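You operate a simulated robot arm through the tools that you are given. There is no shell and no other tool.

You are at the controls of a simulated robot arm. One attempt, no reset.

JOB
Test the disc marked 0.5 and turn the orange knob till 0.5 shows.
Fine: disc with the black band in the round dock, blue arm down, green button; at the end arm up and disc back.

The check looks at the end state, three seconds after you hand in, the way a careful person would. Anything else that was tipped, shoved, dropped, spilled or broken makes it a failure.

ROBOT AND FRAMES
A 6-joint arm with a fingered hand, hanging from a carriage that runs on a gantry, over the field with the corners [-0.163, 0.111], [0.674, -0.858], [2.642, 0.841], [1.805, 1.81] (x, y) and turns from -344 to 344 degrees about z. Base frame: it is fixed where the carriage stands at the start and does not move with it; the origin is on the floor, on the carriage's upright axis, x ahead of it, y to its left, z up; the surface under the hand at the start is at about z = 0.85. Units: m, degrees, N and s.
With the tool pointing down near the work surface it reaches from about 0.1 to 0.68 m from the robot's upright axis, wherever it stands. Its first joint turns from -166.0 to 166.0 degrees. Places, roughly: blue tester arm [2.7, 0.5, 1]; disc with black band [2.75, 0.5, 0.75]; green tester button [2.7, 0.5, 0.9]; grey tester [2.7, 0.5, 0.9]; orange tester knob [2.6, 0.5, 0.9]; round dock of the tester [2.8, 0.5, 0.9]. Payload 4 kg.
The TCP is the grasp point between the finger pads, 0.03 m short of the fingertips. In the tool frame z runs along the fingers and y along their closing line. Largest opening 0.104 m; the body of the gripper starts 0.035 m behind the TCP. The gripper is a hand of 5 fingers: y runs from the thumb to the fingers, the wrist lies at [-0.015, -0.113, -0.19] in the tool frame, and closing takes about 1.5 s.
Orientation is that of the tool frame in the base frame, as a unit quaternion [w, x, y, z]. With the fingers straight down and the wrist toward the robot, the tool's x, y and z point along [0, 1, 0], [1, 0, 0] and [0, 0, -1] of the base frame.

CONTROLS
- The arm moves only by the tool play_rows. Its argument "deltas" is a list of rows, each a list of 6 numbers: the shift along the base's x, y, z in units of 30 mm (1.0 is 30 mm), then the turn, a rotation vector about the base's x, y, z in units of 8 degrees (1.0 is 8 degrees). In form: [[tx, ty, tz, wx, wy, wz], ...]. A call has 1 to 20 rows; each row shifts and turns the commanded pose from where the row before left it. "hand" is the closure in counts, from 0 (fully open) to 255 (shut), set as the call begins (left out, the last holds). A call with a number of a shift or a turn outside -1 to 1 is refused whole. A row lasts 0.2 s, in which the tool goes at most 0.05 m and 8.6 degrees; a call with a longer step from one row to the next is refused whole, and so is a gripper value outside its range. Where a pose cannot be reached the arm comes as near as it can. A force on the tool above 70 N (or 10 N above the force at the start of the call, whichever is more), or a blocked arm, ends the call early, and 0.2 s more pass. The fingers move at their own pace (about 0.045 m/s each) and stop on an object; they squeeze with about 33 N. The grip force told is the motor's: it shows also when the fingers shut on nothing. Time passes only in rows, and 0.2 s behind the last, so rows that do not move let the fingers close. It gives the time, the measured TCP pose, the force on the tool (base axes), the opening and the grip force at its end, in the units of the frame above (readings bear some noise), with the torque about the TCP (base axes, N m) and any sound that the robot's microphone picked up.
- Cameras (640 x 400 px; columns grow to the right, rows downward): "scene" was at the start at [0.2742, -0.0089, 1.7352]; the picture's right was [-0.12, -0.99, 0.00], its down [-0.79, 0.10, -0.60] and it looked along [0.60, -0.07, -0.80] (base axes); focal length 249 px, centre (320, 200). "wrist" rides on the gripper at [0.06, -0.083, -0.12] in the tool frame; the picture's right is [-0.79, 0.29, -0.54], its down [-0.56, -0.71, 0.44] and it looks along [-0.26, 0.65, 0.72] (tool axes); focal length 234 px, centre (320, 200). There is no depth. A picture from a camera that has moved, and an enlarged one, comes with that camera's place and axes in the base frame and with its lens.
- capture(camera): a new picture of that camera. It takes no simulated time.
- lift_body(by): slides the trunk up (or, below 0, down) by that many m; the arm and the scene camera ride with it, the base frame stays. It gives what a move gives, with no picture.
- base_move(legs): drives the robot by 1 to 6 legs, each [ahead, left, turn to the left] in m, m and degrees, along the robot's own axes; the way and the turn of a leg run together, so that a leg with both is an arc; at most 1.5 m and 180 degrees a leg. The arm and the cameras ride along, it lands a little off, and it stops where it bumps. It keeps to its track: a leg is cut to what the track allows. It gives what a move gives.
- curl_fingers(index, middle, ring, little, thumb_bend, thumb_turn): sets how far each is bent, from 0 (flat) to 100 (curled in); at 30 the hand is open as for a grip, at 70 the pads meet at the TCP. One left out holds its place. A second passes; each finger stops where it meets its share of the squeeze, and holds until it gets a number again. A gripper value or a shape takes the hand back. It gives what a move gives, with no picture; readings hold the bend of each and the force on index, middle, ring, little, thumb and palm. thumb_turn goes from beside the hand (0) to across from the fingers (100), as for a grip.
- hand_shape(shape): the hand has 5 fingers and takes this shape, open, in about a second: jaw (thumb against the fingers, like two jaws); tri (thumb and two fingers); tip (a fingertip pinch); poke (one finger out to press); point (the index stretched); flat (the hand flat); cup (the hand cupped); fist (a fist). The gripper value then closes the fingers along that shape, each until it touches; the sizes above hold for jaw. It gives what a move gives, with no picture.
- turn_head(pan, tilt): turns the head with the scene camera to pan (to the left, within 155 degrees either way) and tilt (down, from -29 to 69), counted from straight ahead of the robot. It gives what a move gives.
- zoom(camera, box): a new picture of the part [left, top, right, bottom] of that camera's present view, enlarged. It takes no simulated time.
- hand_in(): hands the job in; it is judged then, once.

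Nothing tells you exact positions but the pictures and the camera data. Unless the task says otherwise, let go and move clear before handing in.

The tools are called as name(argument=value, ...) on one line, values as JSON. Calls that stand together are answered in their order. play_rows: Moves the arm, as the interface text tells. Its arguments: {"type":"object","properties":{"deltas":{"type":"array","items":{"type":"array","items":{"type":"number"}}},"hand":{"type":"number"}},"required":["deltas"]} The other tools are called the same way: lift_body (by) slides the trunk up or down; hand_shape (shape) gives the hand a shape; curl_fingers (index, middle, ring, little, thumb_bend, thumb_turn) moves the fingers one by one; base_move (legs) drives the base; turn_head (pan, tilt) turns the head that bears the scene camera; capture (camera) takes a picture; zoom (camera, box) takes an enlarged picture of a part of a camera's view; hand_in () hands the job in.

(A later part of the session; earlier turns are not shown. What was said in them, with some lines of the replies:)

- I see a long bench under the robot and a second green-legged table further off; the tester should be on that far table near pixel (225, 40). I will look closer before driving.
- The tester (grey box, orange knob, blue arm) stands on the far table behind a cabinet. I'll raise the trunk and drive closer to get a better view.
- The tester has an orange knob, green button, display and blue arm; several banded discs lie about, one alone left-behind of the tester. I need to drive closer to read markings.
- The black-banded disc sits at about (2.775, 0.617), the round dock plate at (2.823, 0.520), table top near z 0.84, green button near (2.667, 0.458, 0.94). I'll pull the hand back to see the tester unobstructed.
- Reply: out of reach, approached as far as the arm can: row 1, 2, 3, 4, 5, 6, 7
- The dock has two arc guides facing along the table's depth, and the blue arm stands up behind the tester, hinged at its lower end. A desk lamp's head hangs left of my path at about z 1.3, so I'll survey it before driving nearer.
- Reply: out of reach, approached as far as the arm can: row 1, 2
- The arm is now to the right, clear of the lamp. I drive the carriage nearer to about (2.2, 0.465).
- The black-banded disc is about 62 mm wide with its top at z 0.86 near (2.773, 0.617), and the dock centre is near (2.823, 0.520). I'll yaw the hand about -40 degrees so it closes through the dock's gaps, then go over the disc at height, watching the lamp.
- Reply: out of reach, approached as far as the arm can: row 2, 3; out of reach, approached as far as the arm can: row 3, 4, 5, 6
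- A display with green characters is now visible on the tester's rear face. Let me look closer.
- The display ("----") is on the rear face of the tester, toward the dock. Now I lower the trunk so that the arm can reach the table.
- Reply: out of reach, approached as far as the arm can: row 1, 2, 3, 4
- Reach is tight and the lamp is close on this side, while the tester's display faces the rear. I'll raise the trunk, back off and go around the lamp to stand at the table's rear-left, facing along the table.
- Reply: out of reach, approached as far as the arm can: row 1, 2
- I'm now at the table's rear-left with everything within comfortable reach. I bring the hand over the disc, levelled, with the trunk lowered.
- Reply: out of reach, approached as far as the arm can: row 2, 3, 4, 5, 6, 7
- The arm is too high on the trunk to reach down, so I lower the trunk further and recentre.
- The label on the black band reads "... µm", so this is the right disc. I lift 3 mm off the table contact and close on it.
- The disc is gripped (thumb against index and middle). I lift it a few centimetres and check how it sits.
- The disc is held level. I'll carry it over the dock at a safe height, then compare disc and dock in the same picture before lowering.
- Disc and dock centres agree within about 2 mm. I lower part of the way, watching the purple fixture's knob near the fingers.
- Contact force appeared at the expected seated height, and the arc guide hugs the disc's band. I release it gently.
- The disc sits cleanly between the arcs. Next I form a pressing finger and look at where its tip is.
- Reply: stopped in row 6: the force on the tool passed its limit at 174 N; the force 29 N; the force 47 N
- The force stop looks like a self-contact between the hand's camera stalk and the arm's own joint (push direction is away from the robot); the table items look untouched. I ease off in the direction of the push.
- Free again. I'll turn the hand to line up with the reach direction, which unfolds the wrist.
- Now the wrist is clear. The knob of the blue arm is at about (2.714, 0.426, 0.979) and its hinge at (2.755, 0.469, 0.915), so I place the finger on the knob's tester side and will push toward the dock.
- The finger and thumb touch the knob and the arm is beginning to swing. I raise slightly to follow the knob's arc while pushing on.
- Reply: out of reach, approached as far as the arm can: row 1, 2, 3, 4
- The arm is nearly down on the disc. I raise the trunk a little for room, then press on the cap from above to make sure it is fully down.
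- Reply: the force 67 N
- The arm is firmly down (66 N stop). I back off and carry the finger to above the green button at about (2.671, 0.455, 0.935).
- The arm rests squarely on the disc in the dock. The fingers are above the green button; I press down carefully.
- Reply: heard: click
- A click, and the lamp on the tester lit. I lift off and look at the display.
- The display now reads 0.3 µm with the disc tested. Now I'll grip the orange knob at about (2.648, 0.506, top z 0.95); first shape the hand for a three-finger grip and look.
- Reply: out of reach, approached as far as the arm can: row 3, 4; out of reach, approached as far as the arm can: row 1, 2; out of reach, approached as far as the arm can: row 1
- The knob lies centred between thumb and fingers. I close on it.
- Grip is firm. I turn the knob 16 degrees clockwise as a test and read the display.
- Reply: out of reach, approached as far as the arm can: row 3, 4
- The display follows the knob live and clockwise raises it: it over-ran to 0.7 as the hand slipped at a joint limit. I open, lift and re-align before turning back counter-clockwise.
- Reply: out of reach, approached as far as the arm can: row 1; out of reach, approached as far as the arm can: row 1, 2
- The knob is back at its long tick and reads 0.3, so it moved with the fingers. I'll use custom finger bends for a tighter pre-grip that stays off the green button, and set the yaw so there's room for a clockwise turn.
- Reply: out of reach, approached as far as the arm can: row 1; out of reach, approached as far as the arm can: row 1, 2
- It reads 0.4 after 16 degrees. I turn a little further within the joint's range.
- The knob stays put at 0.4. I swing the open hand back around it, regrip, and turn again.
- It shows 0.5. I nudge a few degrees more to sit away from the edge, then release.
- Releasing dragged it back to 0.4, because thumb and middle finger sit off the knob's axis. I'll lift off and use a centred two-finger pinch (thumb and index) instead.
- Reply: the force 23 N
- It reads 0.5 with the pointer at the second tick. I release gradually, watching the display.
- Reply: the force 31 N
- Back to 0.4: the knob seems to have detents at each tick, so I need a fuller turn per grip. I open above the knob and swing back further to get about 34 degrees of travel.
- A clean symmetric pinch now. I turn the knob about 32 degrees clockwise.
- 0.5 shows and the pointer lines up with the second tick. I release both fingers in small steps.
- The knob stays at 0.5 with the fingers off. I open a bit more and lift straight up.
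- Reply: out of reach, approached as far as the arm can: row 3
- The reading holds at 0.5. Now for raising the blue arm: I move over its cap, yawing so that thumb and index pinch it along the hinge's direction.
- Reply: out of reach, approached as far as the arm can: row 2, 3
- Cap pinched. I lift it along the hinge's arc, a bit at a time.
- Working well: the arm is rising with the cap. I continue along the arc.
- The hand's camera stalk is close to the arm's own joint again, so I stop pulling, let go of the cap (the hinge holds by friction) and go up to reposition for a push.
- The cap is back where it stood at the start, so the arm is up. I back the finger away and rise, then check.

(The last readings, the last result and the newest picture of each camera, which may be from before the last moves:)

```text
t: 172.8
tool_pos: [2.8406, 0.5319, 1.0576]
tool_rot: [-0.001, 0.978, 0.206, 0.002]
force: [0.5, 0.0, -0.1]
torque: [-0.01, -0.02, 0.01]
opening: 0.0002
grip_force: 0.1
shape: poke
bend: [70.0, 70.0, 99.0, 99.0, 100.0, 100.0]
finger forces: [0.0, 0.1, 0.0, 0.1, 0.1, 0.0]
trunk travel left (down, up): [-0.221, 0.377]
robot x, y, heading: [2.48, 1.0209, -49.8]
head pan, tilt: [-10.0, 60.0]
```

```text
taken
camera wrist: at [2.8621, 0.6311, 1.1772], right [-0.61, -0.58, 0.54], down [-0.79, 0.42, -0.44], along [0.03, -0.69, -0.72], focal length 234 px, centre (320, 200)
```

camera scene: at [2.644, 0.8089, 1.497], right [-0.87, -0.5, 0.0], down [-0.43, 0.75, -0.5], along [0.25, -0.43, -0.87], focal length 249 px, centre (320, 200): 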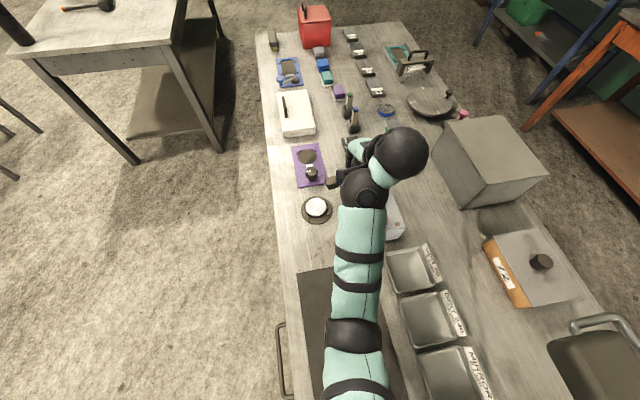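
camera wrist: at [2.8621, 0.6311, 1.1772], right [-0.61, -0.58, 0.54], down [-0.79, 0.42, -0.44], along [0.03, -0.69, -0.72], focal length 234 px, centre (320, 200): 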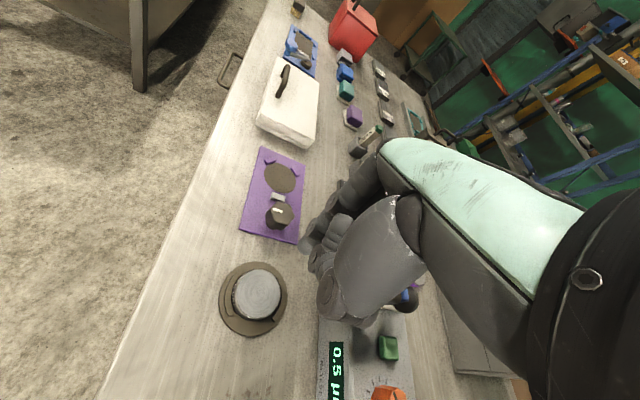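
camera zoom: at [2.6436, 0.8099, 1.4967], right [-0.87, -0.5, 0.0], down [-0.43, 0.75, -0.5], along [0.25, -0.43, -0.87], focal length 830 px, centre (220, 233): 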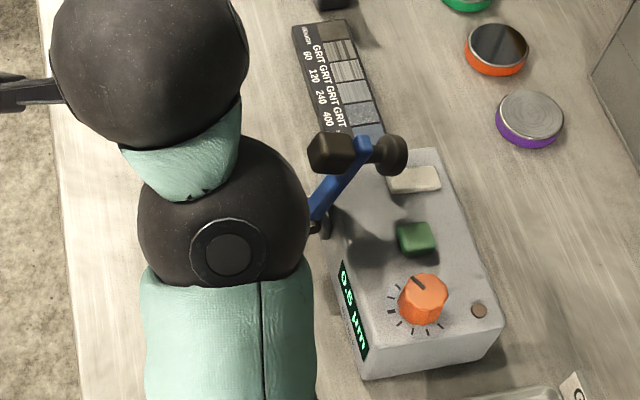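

The blue arm is up as at the start and 0.5 still shows. Now back to the disc: jaw shape, same yaw as before, centred above the dock.

hand_shape(shape="jaw")

play_rows(deltas=[[-0.28, -0.15, 0, 0, 0, 1], [-0.27, -0.15, 0, 0, 0, 0.77], [0, 0, 0, 0, 0, 0], [0, 0, 0, 0, 0, 0], [0, 0, 0, 0, 0, 0]], hand=70)

capture(camera="wrist")

zoom(camera="wrist", box=[200, 180, 360, 340])

```text
t: 173.7
tool_pos: [2.8404, 0.5314, 1.0571]
tool_rot: [0.0, 0.978, 0.206, 0.003]
force: [-1.1, -0.9, 0.8]
torque: [0.03, 0.01, 0.02]
opening: 0.104
grip_force: 0.1
shape: jaw
bend: [30.0, 30.0, 30.0, 30.0, 30.0, 97.0]
finger forces: [0.1, 0.0, 0.0, 0.1, 0.1, 0.0]
trunk travel left (down, up): [-0.221, 0.377]
robot x, y, heading: [2.4791, 1.0201, -50.0]
head pan, tilt: [-10.0, 60.0]
```

```text
t: 174.8
tool_pos: [2.8246, 0.5217, 1.0583]
tool_rot: [-0.001, 0.946, 0.325, 0.003]
force: [0.9, 0.3, 0.7]
torque: [0.02, -0.01, 0.01]
opening: 0.0757
grip_force: 0.0
shape: jaw
bend: [27.0, 36.0, 33.0, 31.0, 56.0, 98.0]
finger forces: [0.1, 0.0, 0.1, 0.0, 0.0, 0.0]
trunk travel left (down, up): [-0.221, 0.377]
robot x, y, heading: [2.4827, 1.0192, -50.0]
head pan, tilt: [-10.0, 60.0]
```

```text
taken
camera wrist: at [2.8207, 0.6249, 1.1777], right [-0.45, -0.71, 0.54], down [-0.87, 0.21, -0.44], along [0.2, -0.67, -0.72], focal length 234 px, centre (320, 200)
```

wrist: 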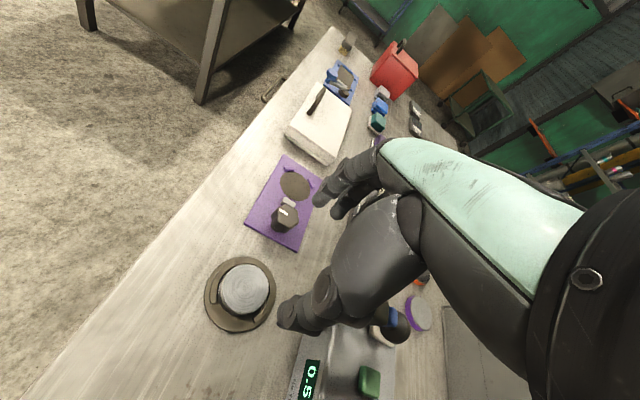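

```text
2.50 times, centred on (280, 260) of wrist
camera zoom: at [2.8207, 0.6249, 1.1777], right [-0.45, -0.71, 0.54], down [-0.87, 0.21, -0.44], along [0.2, -0.67, -0.72], focal length 585 px, centre (420, 50)
```

zoom: 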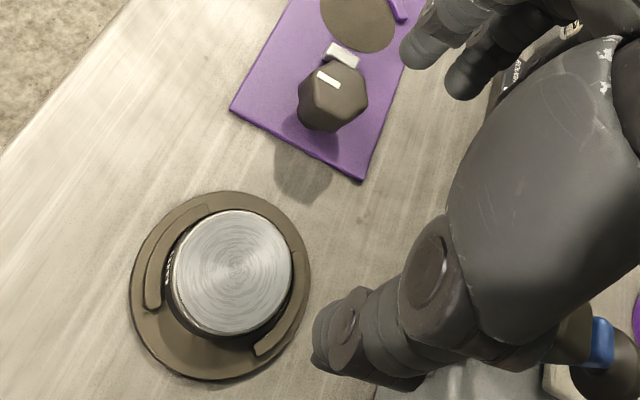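

lift_body(by=-0.1)

play_rows(deltas=[[-0.05, 0.02, -0.5, 0, 0, 0], [0, 0, -0.5, 0, 0, 0], [0, 0, 0, 0, 0, 0]])

zoom(camera="wrist", box=[220, 150, 380, 320])

```text
t: 176.2
tool_pos: [2.8235, 0.5237, 0.9579]
tool_rot: [-0.001, 0.946, 0.326, 0.003]
force: [-0.6, 0.3, -0.3]
torque: [0.0, 0.05, -0.01]
opening: 0.076
grip_force: 0.0
shape: jaw
bend: [27.0, 36.0, 33.0, 31.0, 56.0, 98.0]
finger forces: [0.0, 0.1, 0.0, 0.0, 0.1, 0.0]
trunk travel left (down, up): [-0.121, 0.477]
robot x, y, heading: [2.4811, 1.0179, -50.0]
head pan, tilt: [-10.0, 60.0]
```

```text
t: 177.0
tool_pos: [2.8284, 0.5125, 0.9458]
tool_rot: [0.013, 0.946, 0.324, 0.006]
force: [-0.2, -0.8, 0.5]
torque: [0.02, -0.01, 0.0]
opening: 0.076
grip_force: 0.0
shape: jaw
bend: [27.0, 36.0, 33.0, 31.0, 56.0, 98.0]
finger forces: [0.1, 0.0, 0.0, 0.1, 0.1, 0.0]
trunk travel left (down, up): [-0.121, 0.477]
robot x, y, heading: [2.4824, 1.0176, -50.2]
head pan, tilt: [-10.0, 60.0]
```

```text
2.35 times, centred on (300, 235) of wrist
camera zoom: at [2.8232, 0.6178, 1.0644], right [-0.45, -0.7, 0.55], down [-0.87, 0.2, -0.46], along [0.21, -0.68, -0.7], focal length 551 px, centre (367, 118)
```

zoom: 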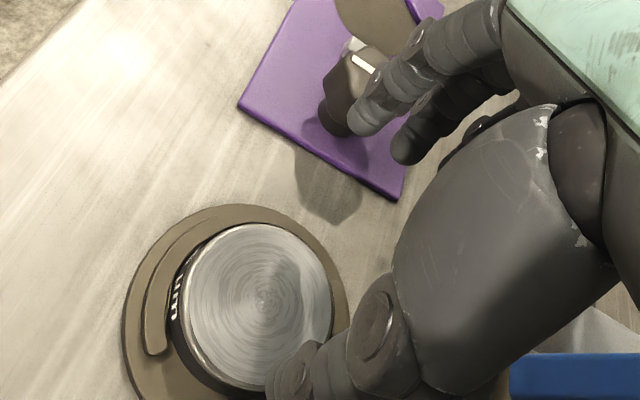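

play_rows(deltas=[[0, 0, 0, 0, 0, 0], [0, 0, 0, 0, 0, 0]])

capture(camera="scene")

capture(camera="wrist")

```text
t: 177.6
tool_pos: [2.8277, 0.5133, 0.9475]
tool_rot: [0.012, 0.946, 0.325, 0.005]
force: [-0.7, -0.6, -0.5]
torque: [-0.03, -0.03, 0.02]
opening: 0.0758
grip_force: 0.1
shape: jaw
bend: [27.0, 36.0, 33.0, 31.0, 56.0, 98.0]
finger forces: [0.0, 0.1, 0.0, 0.0, 0.0, 0.0]
trunk travel left (down, up): [-0.121, 0.477]
robot x, y, heading: [2.4821, 1.0212, -49.8]
head pan, tilt: [-10.0, 60.0]
```

```text
taken
camera scene: at [2.6453, 0.8062, 1.4018], right [-0.87, -0.5, 0.0], down [-0.43, 0.75, -0.5], along [0.25, -0.44, -0.86], focal length 249 px, centre (320, 200)
```

scene: 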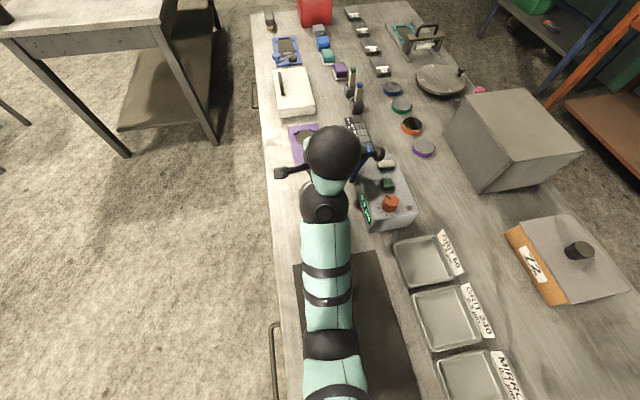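

```text
taken
camera wrist: at [2.8235, 0.6183, 1.0645], right [-0.45, -0.7, 0.55], down [-0.87, 0.2, -0.46], along [0.21, -0.68, -0.7], focal length 234 px, centre (320, 200)
```

wrist: 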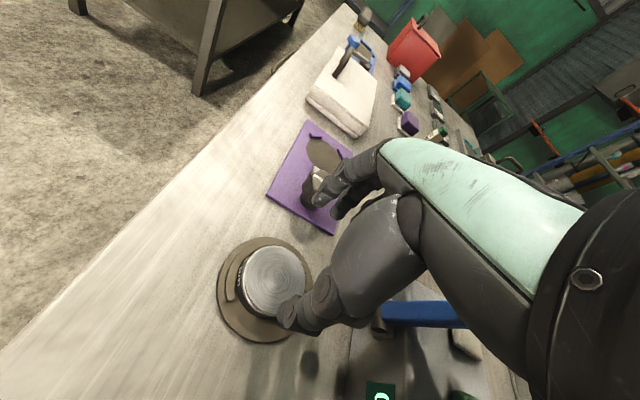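

The body pose shifted slightly, which suggests my elbow came down on the table mat. I raise right away and check that nothing moved.

play_rows(deltas=[[0, 0.1, 0.4, 0, 0, 0], [0, 0.2, 0.5, 0, 0, 0]])

lift_body(by=0.1)

capture(camera="scene")

capture(camera="wrist")

```text
t: 178.2
tool_pos: [2.8214, 0.5318, 0.9579]
tool_rot: [0.003, 0.945, 0.326, 0.002]
force: [0.6, 0.7, -1.3]
torque: [0.03, 0.0, -0.01]
opening: 0.0758
grip_force: 0.2
shape: jaw
bend: [27.0, 36.0, 33.0, 31.0, 56.0, 98.0]
finger forces: [0.1, 0.0, 0.0, 0.1, 0.0, 0.1]
trunk travel left (down, up): [-0.121, 0.477]
robot x, y, heading: [2.4823, 1.0191, -50.1]
head pan, tilt: [-10.0, 60.0]
```

```text
t: 179.5
tool_pos: [2.8242, 0.533, 1.0542]
tool_rot: [-0.001, 0.945, 0.326, 0.003]
force: [0.7, -0.6, -1.2]
torque: [-0.05, 0.01, 0.0]
opening: 0.0756
grip_force: 0.1
shape: jaw
bend: [27.0, 36.0, 33.0, 31.0, 56.0, 98.0]
finger forces: [0.0, 0.0, 0.0, 0.0, 0.0, 0.0]
trunk travel left (down, up): [-0.221, 0.377]
robot x, y, heading: [2.4815, 1.0208, -49.8]
head pan, tilt: [-10.0, 60.0]
```

```text
taken
camera scene: at [2.6436, 0.81, 1.4966], right [-0.87, -0.5, 0.0], down [-0.43, 0.75, -0.5], along [0.25, -0.43, -0.87], focal length 249 px, centre (320, 200)
```

scene: 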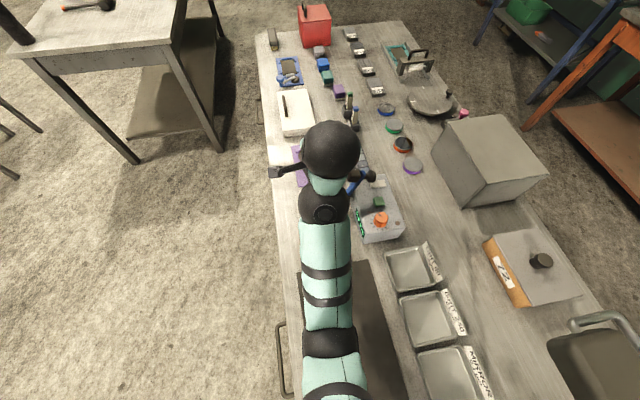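

```text
taken
camera wrist: at [2.8201, 0.6347, 1.174], right [-0.45, -0.71, 0.54], down [-0.87, 0.21, -0.44], along [0.2, -0.67, -0.72], focal length 234 px, centre (320, 200)
```

wrist: 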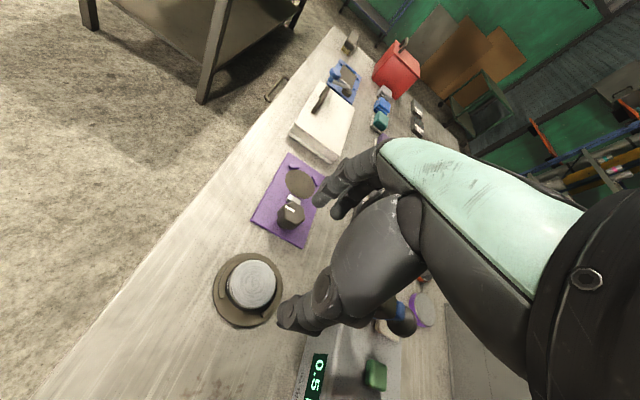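

Nothing appears displaced, but from this distance the elbow gets too low. I drive 0.1 m forward again to the stance that worked for picking the disc.

base_move(legs=[[0.1, 0, 0]])

play_rows(deltas=[[-0.43, 0.5, 0, 0, 0, 0], [-0.43, 0.5, 0, 0, 0, 0], [-0.43, 0.5, 0, 0, 0, 0], [-0.43, 0.5, 0, 0, 0, 0], [-0.3, 0.35, 0, 0, 0, 0], [0, 0, 0, 0, 0, 0]])

capture(camera="scene")

zoom(camera="wrist", box=[200, 180, 360, 340])

```text
t: 180.7
tool_pos: [2.8872, 0.4572, 1.0543]
tool_rot: [-0.001, 0.946, 0.325, 0.002]
force: [-0.2, -1.4, 0.5]
torque: [-0.02, -0.02, -0.01]
opening: 0.0757
grip_force: 0.1
shape: jaw
bend: [27.0, 36.0, 33.0, 31.0, 56.0, 98.0]
finger forces: [0.0, 0.0, 0.0, 0.0, 0.0, 0.1]
trunk travel left (down, up): [-0.221, 0.377]
robot x, y, heading: [2.5455, 0.9419, -50.2]
head pan, tilt: [-10.0, 60.0]
```

```text
t: 182.1
tool_pos: [2.8346, 0.5216, 1.0388]
tool_rot: [0.001, 0.945, 0.326, 0.002]
force: [0.3, -0.4, -0.5]
torque: [-0.02, 0.0, 0.02]
opening: 0.0756
grip_force: 0.2
shape: jaw
bend: [27.0, 36.0, 33.0, 31.0, 56.0, 98.0]
finger forces: [0.0, 0.1, 0.0, 0.1, 0.1, 0.0]
out of reach, approached as far as the arm can: row 4, 5
trunk travel left (down, up): [-0.221, 0.377]
robot x, y, heading: [2.5443, 0.9421, -50.0]
head pan, tilt: [-10.0, 60.0]
```

```text
taken
camera scene: at [2.7074, 0.734, 1.4967], right [-0.87, -0.5, 0.0], down [-0.43, 0.75, -0.5], along [0.25, -0.43, -0.87], focal length 249 px, centre (320, 200)
```

scene: 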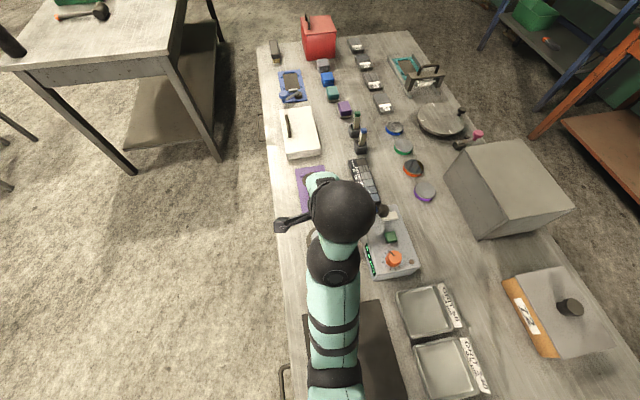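

```text
2.50 times, centred on (280, 260) of wrist
camera zoom: at [2.8314, 0.6229, 1.1584], right [-0.45, -0.71, 0.54], down [-0.87, 0.21, -0.44], along [0.2, -0.67, -0.72], focal length 585 px, centre (420, 50)
```

zoom: 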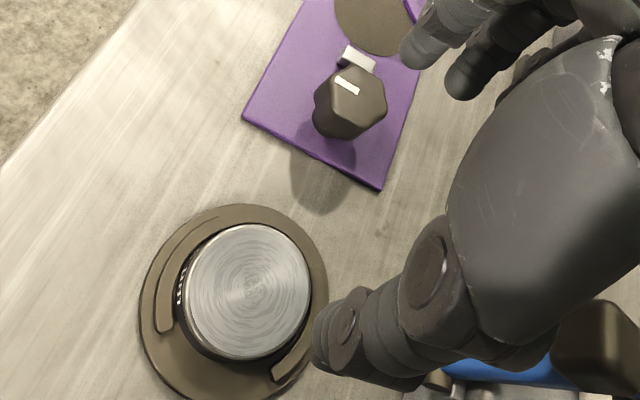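

lift_body(by=0.02)

play_rows(deltas=[[-0.2, 0.06, -0.7, 0, 0, 0], [-0.22, 0.06, -0.8, 0, 0, 0], [0, 0, -0.8, 0, 0, 0], [0, 0, 0, 0, 0, 0]])

zoom(camera="wrist", box=[210, 170, 370, 330])

capture(camera="scene")

```text
t: 182.7
tool_pos: [2.835, 0.5214, 1.0585]
tool_rot: [0.001, 0.946, 0.326, 0.002]
force: [0.4, 0.4, -0.6]
torque: [-0.04, -0.02, -0.01]
opening: 0.0758
grip_force: 0.0
shape: jaw
bend: [27.0, 36.0, 33.0, 31.0, 56.0, 98.0]
finger forces: [0.1, 0.0, 0.0, 0.0, 0.2, 0.1]
trunk travel left (down, up): [-0.241, 0.357]
robot x, y, heading: [2.547, 0.949, -50.1]
head pan, tilt: [-10.0, 60.0]
```

```text
t: 183.7
tool_pos: [2.8221, 0.5237, 0.9897]
tool_rot: [0.001, 0.945, 0.326, 0.003]
force: [-0.8, 0.4, 0.8]
torque: [0.03, 0.01, -0.03]
opening: 0.0758
grip_force: 0.1
shape: jaw
bend: [27.0, 36.0, 33.0, 31.0, 56.0, 98.0]
finger forces: [0.1, 0.0, 0.0, 0.0, 0.0, 0.1]
trunk travel left (down, up): [-0.241, 0.357]
robot x, y, heading: [2.5437, 0.9464, -50.3]
head pan, tilt: [-10.0, 60.0]
```

```text
2.50 times, centred on (290, 250) of wrist
camera zoom: at [2.8186, 0.6257, 1.1092], right [-0.45, -0.71, 0.54], down [-0.87, 0.21, -0.44], along [0.2, -0.67, -0.72], focal length 585 px, centre (395, 75)
```

zoom: 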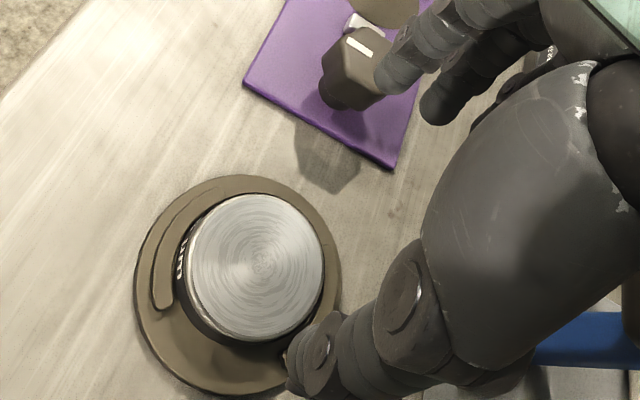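

```text
taken
camera scene: at [2.7074, 0.734, 1.5166], right [-0.87, -0.5, 0.0], down [-0.43, 0.75, -0.5], along [0.25, -0.43, -0.87], focal length 249 px, centre (320, 200)
```

scene: 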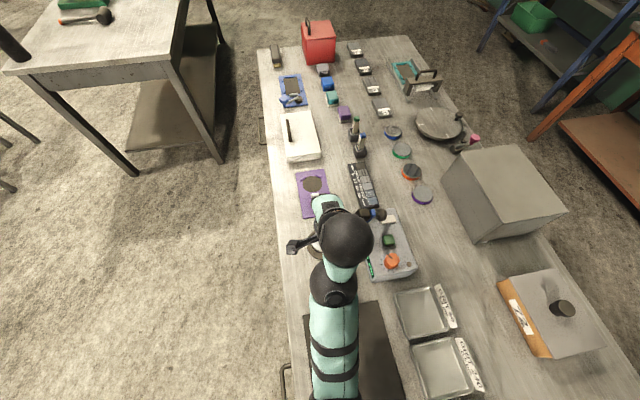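

play_rows(deltas=[[0.02, 0.04, -0.7, 0, 0, 0], [0, 0, -0.8, 0, 0, 0], [0, 0, -0.8, 0, 0, 0], [0, 0, -0.7, 0, 0, 0], [0, 0, 0, 0, 0, 0]])

zoom(camera="wrist", box=[220, 150, 380, 320])

```text
t: 184.9
tool_pos: [2.8245, 0.5244, 0.9003]
tool_rot: [0.001, 0.945, 0.327, 0.003]
force: [0.4, 0.5, -0.1]
torque: [-0.01, -0.04, 0.01]
opening: 0.0759
grip_force: 0.1
shape: jaw
bend: [27.0, 36.0, 33.0, 31.0, 56.0, 98.0]
finger forces: [0.0, 0.1, 0.1, 0.1, 0.0, 0.0]
trunk travel left (down, up): [-0.241, 0.357]
robot x, y, heading: [2.5432, 0.944, -50.0]
head pan, tilt: [-10.0, 60.0]
```

```text
2.35 times, centred on (300, 235) of wrist
camera zoom: at [2.8216, 0.6267, 1.0188], right [-0.45, -0.71, 0.54], down [-0.87, 0.21, -0.44], along [0.2, -0.67, -0.72], focal length 551 px, centre (367, 118)
```

zoom: 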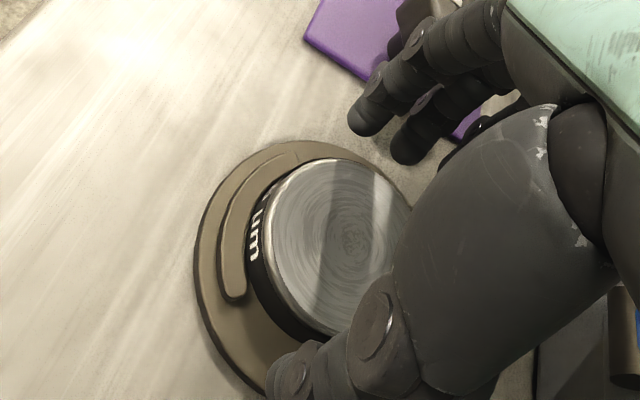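

play_rows(deltas=[[0, 0, -0.4, 0, 0, 0], [0, 0, 0, 0, 0, 0]])

play_rows(deltas=[[0, 0, 0, 0, 0, 0], [0, 0, 0, 0, 0, 0], [0, 0, 0, 0, 0, 0], [0, 0, 0, 0, 0, 0], [0, 0, 0, 0, 0, 0], [0, 0, 0, 0, 0, 0], [0, 0, 0, 0, 0, 0]], hand=200)

zoom(camera="wrist", box=[220, 150, 380, 320])

```text
t: 185.5
tool_pos: [2.8242, 0.524, 0.8877]
tool_rot: [0.001, 0.945, 0.326, 0.003]
force: [-0.3, 0.2, 0.4]
torque: [-0.01, 0.04, 0.0]
opening: 0.0757
grip_force: 0.1
shape: jaw
bend: [27.0, 36.0, 33.0, 31.0, 56.0, 98.0]
finger forces: [0.1, 0.0, 0.0, 0.0, 0.1, 0.0]
trunk travel left (down, up): [-0.241, 0.357]
robot x, y, heading: [2.5472, 0.9447, -50.0]
head pan, tilt: [-10.0, 60.0]
```

```text
t: 187.1
tool_pos: [2.8232, 0.5247, 0.8879]
tool_rot: [0.001, 0.946, 0.325, 0.002]
force: [-0.2, -0.8, 0.6]
torque: [0.03, 0.0, -0.02]
opening: 0.0512
grip_force: 32.8
shape: jaw
bend: [74.0, 43.0, 47.0, 70.0, 71.0, 100.0]
finger forces: [16.1, 9.2, 3.6, 0.0, 29.2, 0.0]
trunk travel left (down, up): [-0.241, 0.357]
robot x, y, heading: [2.545, 0.9479, -50.2]
head pan, tilt: [-10.0, 60.0]
```

```text
2.35 times, centred on (300, 235) of wrist
camera zoom: at [2.8209, 0.6276, 1.007], right [-0.45, -0.71, 0.54], down [-0.87, 0.21, -0.44], along [0.2, -0.67, -0.72], focal length 551 px, centre (367, 118)
```

zoom: 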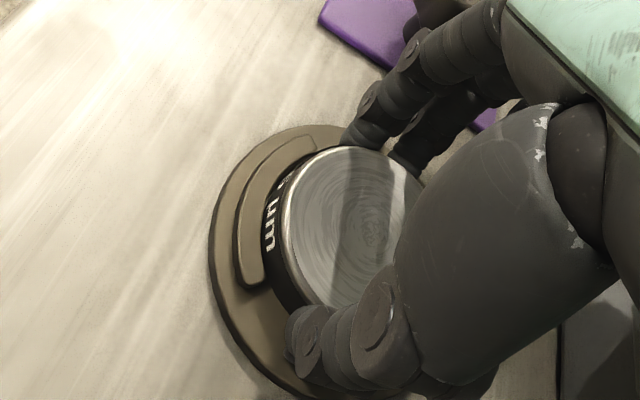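

play_rows(deltas=[[0, 0, 0.4, 0, 0, 0], [0, 0, 0.6, 0, 0, 0], [0, 0, 0.7, 0, 0, 0], [0, 0, 0.5, 0, 0, 0], [0, 0, 0, 0, 0, 0]])

zoom(camera="wrist", box=[200, 150, 400, 350])

```text
t: 188.3
tool_pos: [2.8251, 0.5253, 0.9521]
tool_rot: [0.0, 0.945, 0.326, 0.003]
force: [0.0, -0.7, -4.3]
torque: [0.03, -0.02, -0.01]
opening: 0.0512
grip_force: 32.8
shape: jaw
bend: [74.0, 43.0, 47.0, 70.0, 71.0, 100.0]
finger forces: [16.6, 9.5, 3.8, 0.0, 29.0, 0.1]
trunk travel left (down, up): [-0.241, 0.357]
robot x, y, heading: [2.5453, 0.9462, -50.1]
head pan, tilt: [-10.0, 60.0]
```

```text
2.00 times, centred on (300, 250) of wrist
camera zoom: at [2.8206, 0.6282, 1.0726], right [-0.45, -0.71, 0.54], down [-0.87, 0.21, -0.44], along [0.2, -0.67, -0.72], focal length 468 px, centre (360, 100)
```

zoom: 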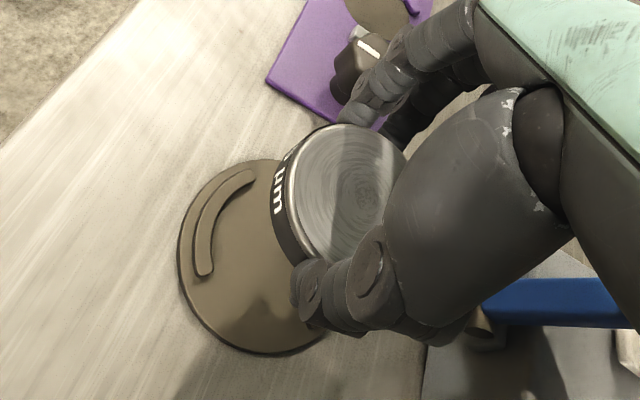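

The disc is lifted out of the dock. I carry it back to its old place beside the mat.

play_rows(deltas=[[-0.42, 0.77, 0, 0, 0, 0], [-0.43, 0.78, 0, 0, 0, 0], [-0.43, 0.78, 0, 0, 0, 0], [-0.44, 0.78, 0, 0, 0, 0], [0, 0, 0, 0, 0, 0]])

capture(camera="wrist")

capture(camera="scene")

```text
t: 189.5
tool_pos: [2.7725, 0.6205, 0.9559]
tool_rot: [0.001, 0.946, 0.325, 0.002]
force: [0.4, -0.1, -3.1]
torque: [0.01, -0.01, -0.01]
opening: 0.0513
grip_force: 32.5
shape: jaw
bend: [74.0, 43.0, 47.0, 70.0, 71.0, 100.0]
finger forces: [16.6, 9.6, 4.0, 0.0, 29.3, 0.0]
trunk travel left (down, up): [-0.241, 0.357]
robot x, y, heading: [2.5429, 0.9446, -49.8]
head pan, tilt: [-10.0, 60.0]
```

```text
taken
camera wrist: at [2.768, 0.7223, 1.0753], right [-0.45, -0.71, 0.54], down [-0.87, 0.21, -0.44], along [0.2, -0.67, -0.72], focal length 234 px, centre (320, 200)
```

wrist: 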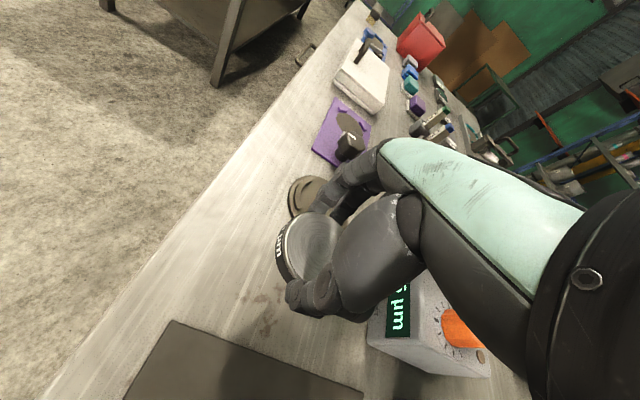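

```text
taken
camera scene: at [2.7074, 0.7341, 1.5166], right [-0.87, -0.5, 0.0], down [-0.43, 0.75, -0.5], along [0.25, -0.43, -0.87], focal length 249 px, centre (320, 200)
```

scene: 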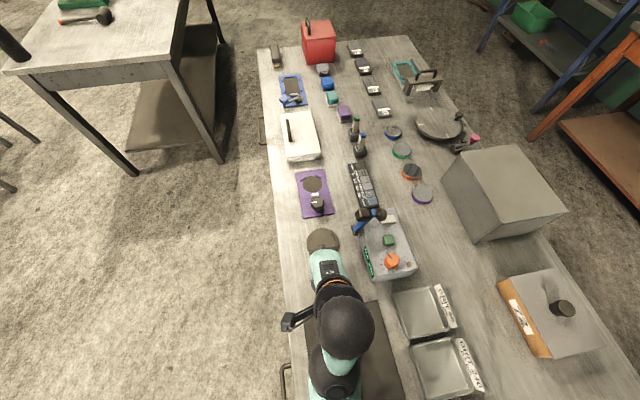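

play_rows(deltas=[[0, -0.05, -0.7, 0, 0, 0], [0, 0, -0.7, 0, 0, 0], [0, 0, -0.6, 0, 0, 0], [0, 0, 0, 0, 0, 0]])

play_rows(deltas=[[0, 0, -0.15, 0, 0, 0], [0, 0, -0.12, 0, 0, 0], [0, 0, 0, 0, 0, 0]])

zoom(camera="wrist", box=[200, 150, 400, 350])

```text
t: 190.5
tool_pos: [2.7702, 0.6171, 0.893]
tool_rot: [0.001, 0.945, 0.326, 0.002]
force: [0.9, -0.4, -3.8]
torque: [0.05, -0.02, 0.04]
opening: 0.0514
grip_force: 32.7
shape: jaw
bend: [74.0, 43.0, 47.0, 70.0, 71.0, 100.0]
finger forces: [16.7, 9.6, 4.2, 0.0, 29.1, 0.1]
trunk travel left (down, up): [-0.241, 0.357]
robot x, y, heading: [2.5445, 0.9462, -49.9]
head pan, tilt: [-10.0, 60.0]
```

```text
t: 191.3
tool_pos: [2.771, 0.6189, 0.8862]
tool_rot: [0.001, 0.945, 0.326, 0.002]
force: [0.5, 0.0, -4.4]
torque: [0.01, -0.02, 0.0]
opening: 0.0512
grip_force: 32.8
shape: jaw
bend: [74.0, 43.0, 47.0, 70.0, 71.0, 100.0]
finger forces: [16.6, 9.6, 4.1, 0.0, 29.1, 0.0]
trunk travel left (down, up): [-0.241, 0.357]
robot x, y, heading: [2.5463, 0.946, -50.1]
head pan, tilt: [-10.0, 60.0]
```

```text
2.00 times, centred on (300, 250) of wrist
camera zoom: at [2.7679, 0.7202, 1.0047], right [-0.45, -0.71, 0.54], down [-0.87, 0.21, -0.44], along [0.2, -0.67, -0.72], focal length 468 px, centre (360, 100)
```

zoom: 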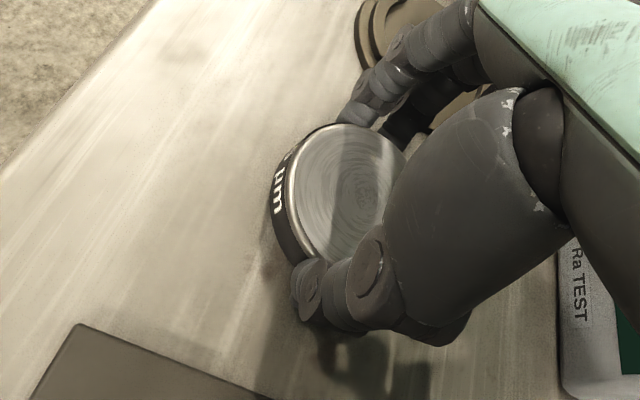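

play_rows(deltas=[[0, 0, -0.07, 0, 0, 0], [0, 0, -0.06, 0, 0, 0], [0, 0, 0, 0, 0, 0]])

```text
t: 192.1
tool_pos: [2.7728, 0.6175, 0.8808]
tool_rot: [0.001, 0.946, 0.325, 0.003]
force: [-1.6, 1.7, 5.6]
torque: [0.06, 0.08, -0.01]
opening: 0.0512
grip_force: 32.8
shape: jaw
bend: [74.0, 43.0, 47.0, 70.0, 71.0, 100.0]
finger forces: [16.2, 9.2, 4.1, 0.0, 30.6, 0.0]
trunk travel left (down, up): [-0.241, 0.357]
robot x, y, heading: [2.5465, 0.9442, -49.9]
head pan, tilt: [-10.0, 60.0]
```

The disc touches the table. I open the hand and rise straight up.

play_rows(deltas=[[0, 0, 0.06, 0, 0, 0], [0, 0, 0, 0, 0, 0], [0, 0, 0, 0, 0, 0], [0, 0, 0, 0, 0, 0], [0, 0, 0, 0, 0, 0], [0, 0, 0, 0, 0, 0]], hand=60)

play_rows(deltas=[[0, 0, 0.4, 0, 0, 0], [0, 0, 0.6, 0, 0, 0], [0, 0, 0.8, 0, 0, 0], [0, 0, 1, 0, 0, 0], [0, 0, 1, 0, 0, 0]])

lift_body(by=0.2)

capture(camera="wrist")

capture(camera="scene")

```text
t: 193.5
tool_pos: [2.7714, 0.617, 0.8839]
tool_rot: [0.002, 0.946, 0.326, 0.003]
force: [0.2, 1.0, 0.2]
torque: [-0.03, 0.01, -0.02]
opening: 0.0793
grip_force: 0.0
shape: jaw
bend: [27.0, 35.0, 33.0, 31.0, 53.0, 98.0]
finger forces: [0.1, 0.0, 0.0, 0.1, 0.0, 0.0]
trunk travel left (down, up): [-0.241, 0.357]
robot x, y, heading: [2.5433, 0.9424, -50.1]
head pan, tilt: [-10.0, 60.0]
```

```text
t: 194.7
tool_pos: [2.7726, 0.6162, 0.9978]
tool_rot: [0.001, 0.946, 0.325, 0.002]
force: [-0.7, 0.5, -0.8]
torque: [-0.01, 0.0, 0.01]
opening: 0.0792
grip_force: 0.0
shape: jaw
bend: [27.0, 35.0, 33.0, 31.0, 53.0, 98.0]
finger forces: [0.0, 0.0, 0.0, 0.0, 0.0, 0.1]
trunk travel left (down, up): [-0.241, 0.357]
robot x, y, heading: [2.5451, 0.9469, -50.4]
head pan, tilt: [-10.0, 60.0]
```

```text
t: 196.9
tool_pos: [2.7726, 0.6176, 1.1982]
tool_rot: [0.001, 0.945, 0.326, 0.002]
force: [0.3, -0.1, 0.2]
torque: [0.0, 0.01, -0.02]
opening: 0.0796
grip_force: 0.1
shape: jaw
bend: [27.0, 35.0, 33.0, 31.0, 53.0, 98.0]
finger forces: [0.0, 0.1, 0.1, 0.0, 0.0, 0.0]
trunk travel left (down, up): [-0.441, 0.157]
robot x, y, heading: [2.5406, 0.939, -49.9]
head pan, tilt: [-10.0, 60.0]
```

```text
taken
camera wrist: at [2.7689, 0.7193, 1.3175], right [-0.45, -0.71, 0.54], down [-0.87, 0.21, -0.44], along [0.2, -0.67, -0.72], focal length 234 px, centre (320, 200)
```

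wrist: 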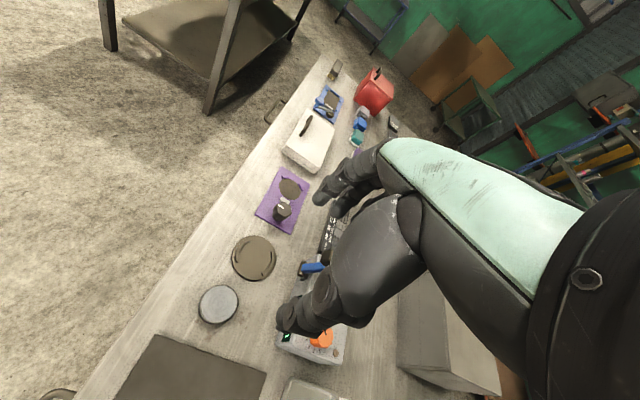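

```text
taken
camera scene: at [2.7074, 0.734, 1.7166], right [-0.87, -0.5, 0.0], down [-0.43, 0.75, -0.5], along [0.25, -0.43, -0.87], focal length 249 px, centre (320, 200)
```

scene: 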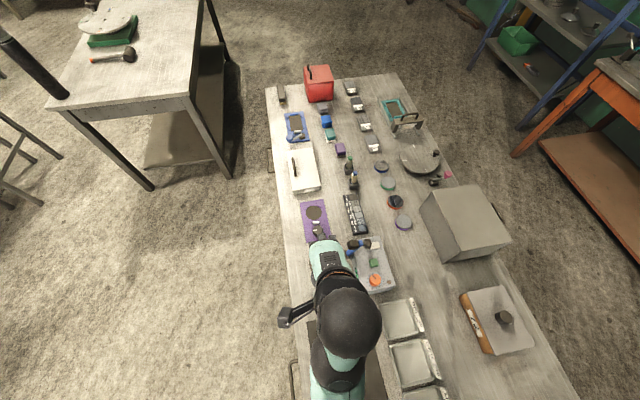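

The disc is back at its original place and the hand is clear. I back the carriage off the way I came in and take a final look.

base_move(legs=[[-0.3, 0, 0]])

turn_head(pan=0, tilt=50)

capture(camera="scene")

capture(camera="wrist")

```text
t: 199.0
tool_pos: [2.5725, 0.8575, 1.1985]
tool_rot: [0.001, 0.944, 0.33, 0.002]
force: [-0.4, -1.0, 0.1]
torque: [-0.01, 0.0, 0.0]
opening: 0.0795
grip_force: 0.1
shape: jaw
bend: [27.0, 35.0, 33.0, 31.0, 53.0, 98.0]
finger forces: [0.1, 0.0, 0.1, 0.0, 0.0, 0.0]
trunk travel left (down, up): [-0.441, 0.157]
robot x, y, heading: [2.3441, 1.1809, -49.6]
head pan, tilt: [-10.0, 60.0]
```

```text
t: 199.7
tool_pos: [2.5729, 0.8574, 1.198]
tool_rot: [0.0, 0.944, 0.33, 0.002]
force: [0.5, 1.0, 0.5]
torque: [0.01, 0.0, 0.02]
opening: 0.0794
grip_force: 0.0
shape: jaw
bend: [27.0, 35.0, 33.0, 31.0, 53.0, 98.0]
finger forces: [0.1, 0.1, 0.1, 0.0, 0.1, 0.1]
trunk travel left (down, up): [-0.441, 0.157]
robot x, y, heading: [2.3418, 1.1808, -49.6]
head pan, tilt: [0.0, 50.0]
```

```text
taken
camera scene: at [2.5237, 0.9727, 1.7292], right [-0.76, -0.65, 0.0], down [-0.5, 0.58, -0.64], along [0.42, -0.49, -0.77], focal length 249 px, centre (320, 200)
```

scene: 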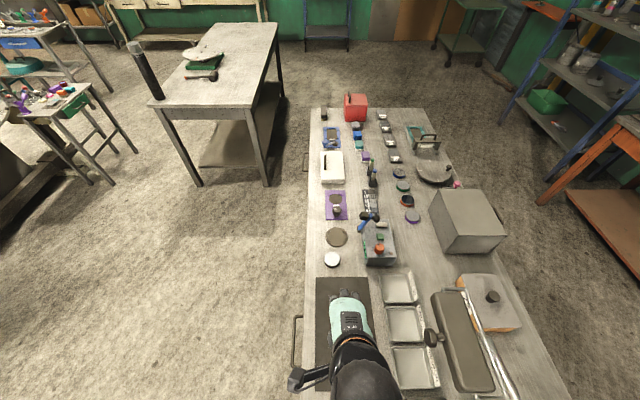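

```text
taken
camera wrist: at [2.5691, 0.9597, 1.3176], right [-0.44, -0.72, 0.54], down [-0.87, 0.2, -0.44], along [0.21, -0.67, -0.72], focal length 234 px, centre (320, 200)
```

wrist: 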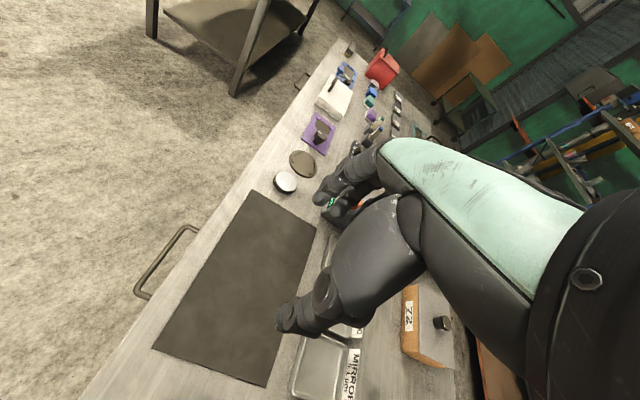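

zoom(camera="scene", box=[300, 190, 430, 280])

zoom(camera="wrist", box=[140, 120, 400, 390])

zoom(camera="scene", box=[350, 220, 410, 270])

```text
4.44 times, centred on (365, 235) of scene
camera zoom: at [2.5237, 0.9727, 1.7292], right [-0.76, -0.65, 0.0], down [-0.5, 0.58, -0.64], along [0.42, -0.49, -0.77], focal length 1107 px, centre (120, 44)
```

zoom: 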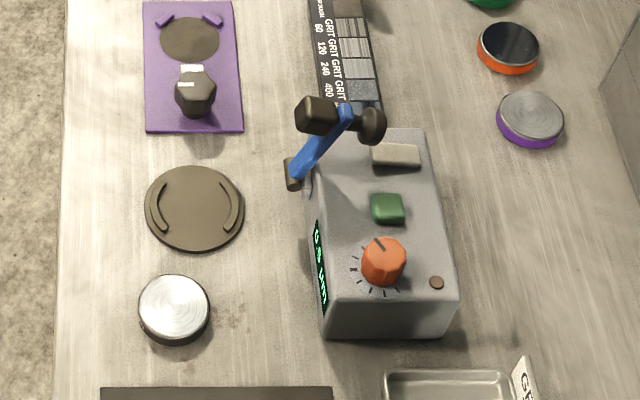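

```text
1.48 times, centred on (270, 255) of wrist
camera zoom: at [2.5691, 0.9597, 1.3176], right [-0.44, -0.72, 0.54], down [-0.87, 0.2, -0.44], along [0.21, -0.67, -0.72], focal length 347 px, centre (394, 118)
```

zoom: 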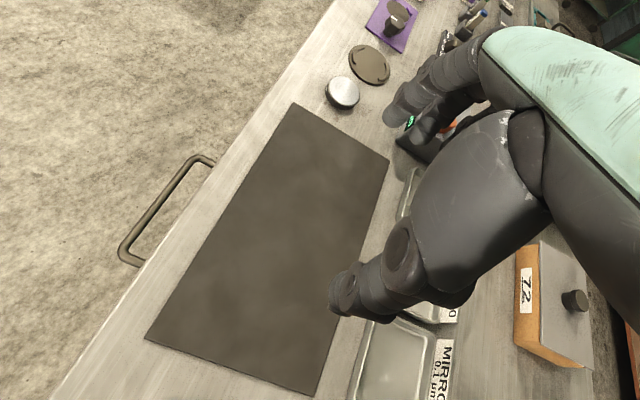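

```text
8.00 times, centred on (380, 245) of scene
camera zoom: at [2.5237, 0.9727, 1.7292], right [-0.76, -0.65, 0.0], down [-0.5, 0.58, -0.64], along [0.42, -0.49, -0.77], focal length 1993 px, centre (-160, -160)
```

zoom: 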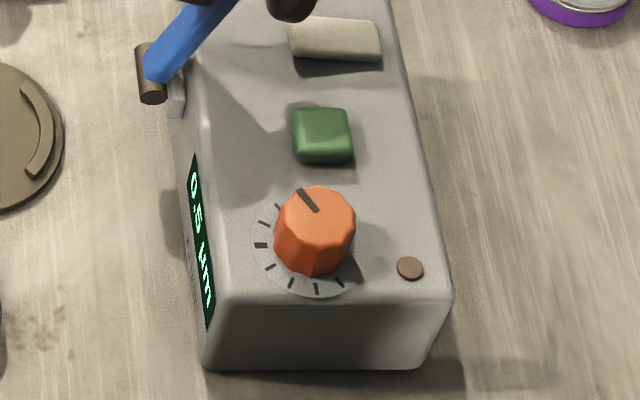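

The arm is up, the dock is empty, the disc is back in its spot, and the display reads 0.5 µm. The mat, lamp and neighbouring items look undisturbed and the hand is clear, so I hand in.

hand_in()

```text
The job is handed in.
```

I tested the black-banded disc (its band reads "… µm", the value was partly hidden) and set the orange knob so the display shows 0.5 µm. In the last pictures before handing in, the blue arm was up and the dock empty. The disc was back within a couple of millimetres of where it started.

- **Test:** with the disc in the dock and the blue arm down, the green button clicked and the display read 0.3 µm. I turned the knob clockwise to 0.5. It took a few grips because letting go pulled the knob back, but it held at 0.5 after the last release and with the arm raised again.
- **Contacts:** there were two besides the intended ones:
  - The hand's camera stalk struck the robot's own arm hard enough to trip the force stop.
  - While I was reaching for the disc, my elbow seemed to come down on the black mat. The pictures show no sign that the mat moved.

The neighbouring items looked undisturbed, and I backed the hand clear before handing in.
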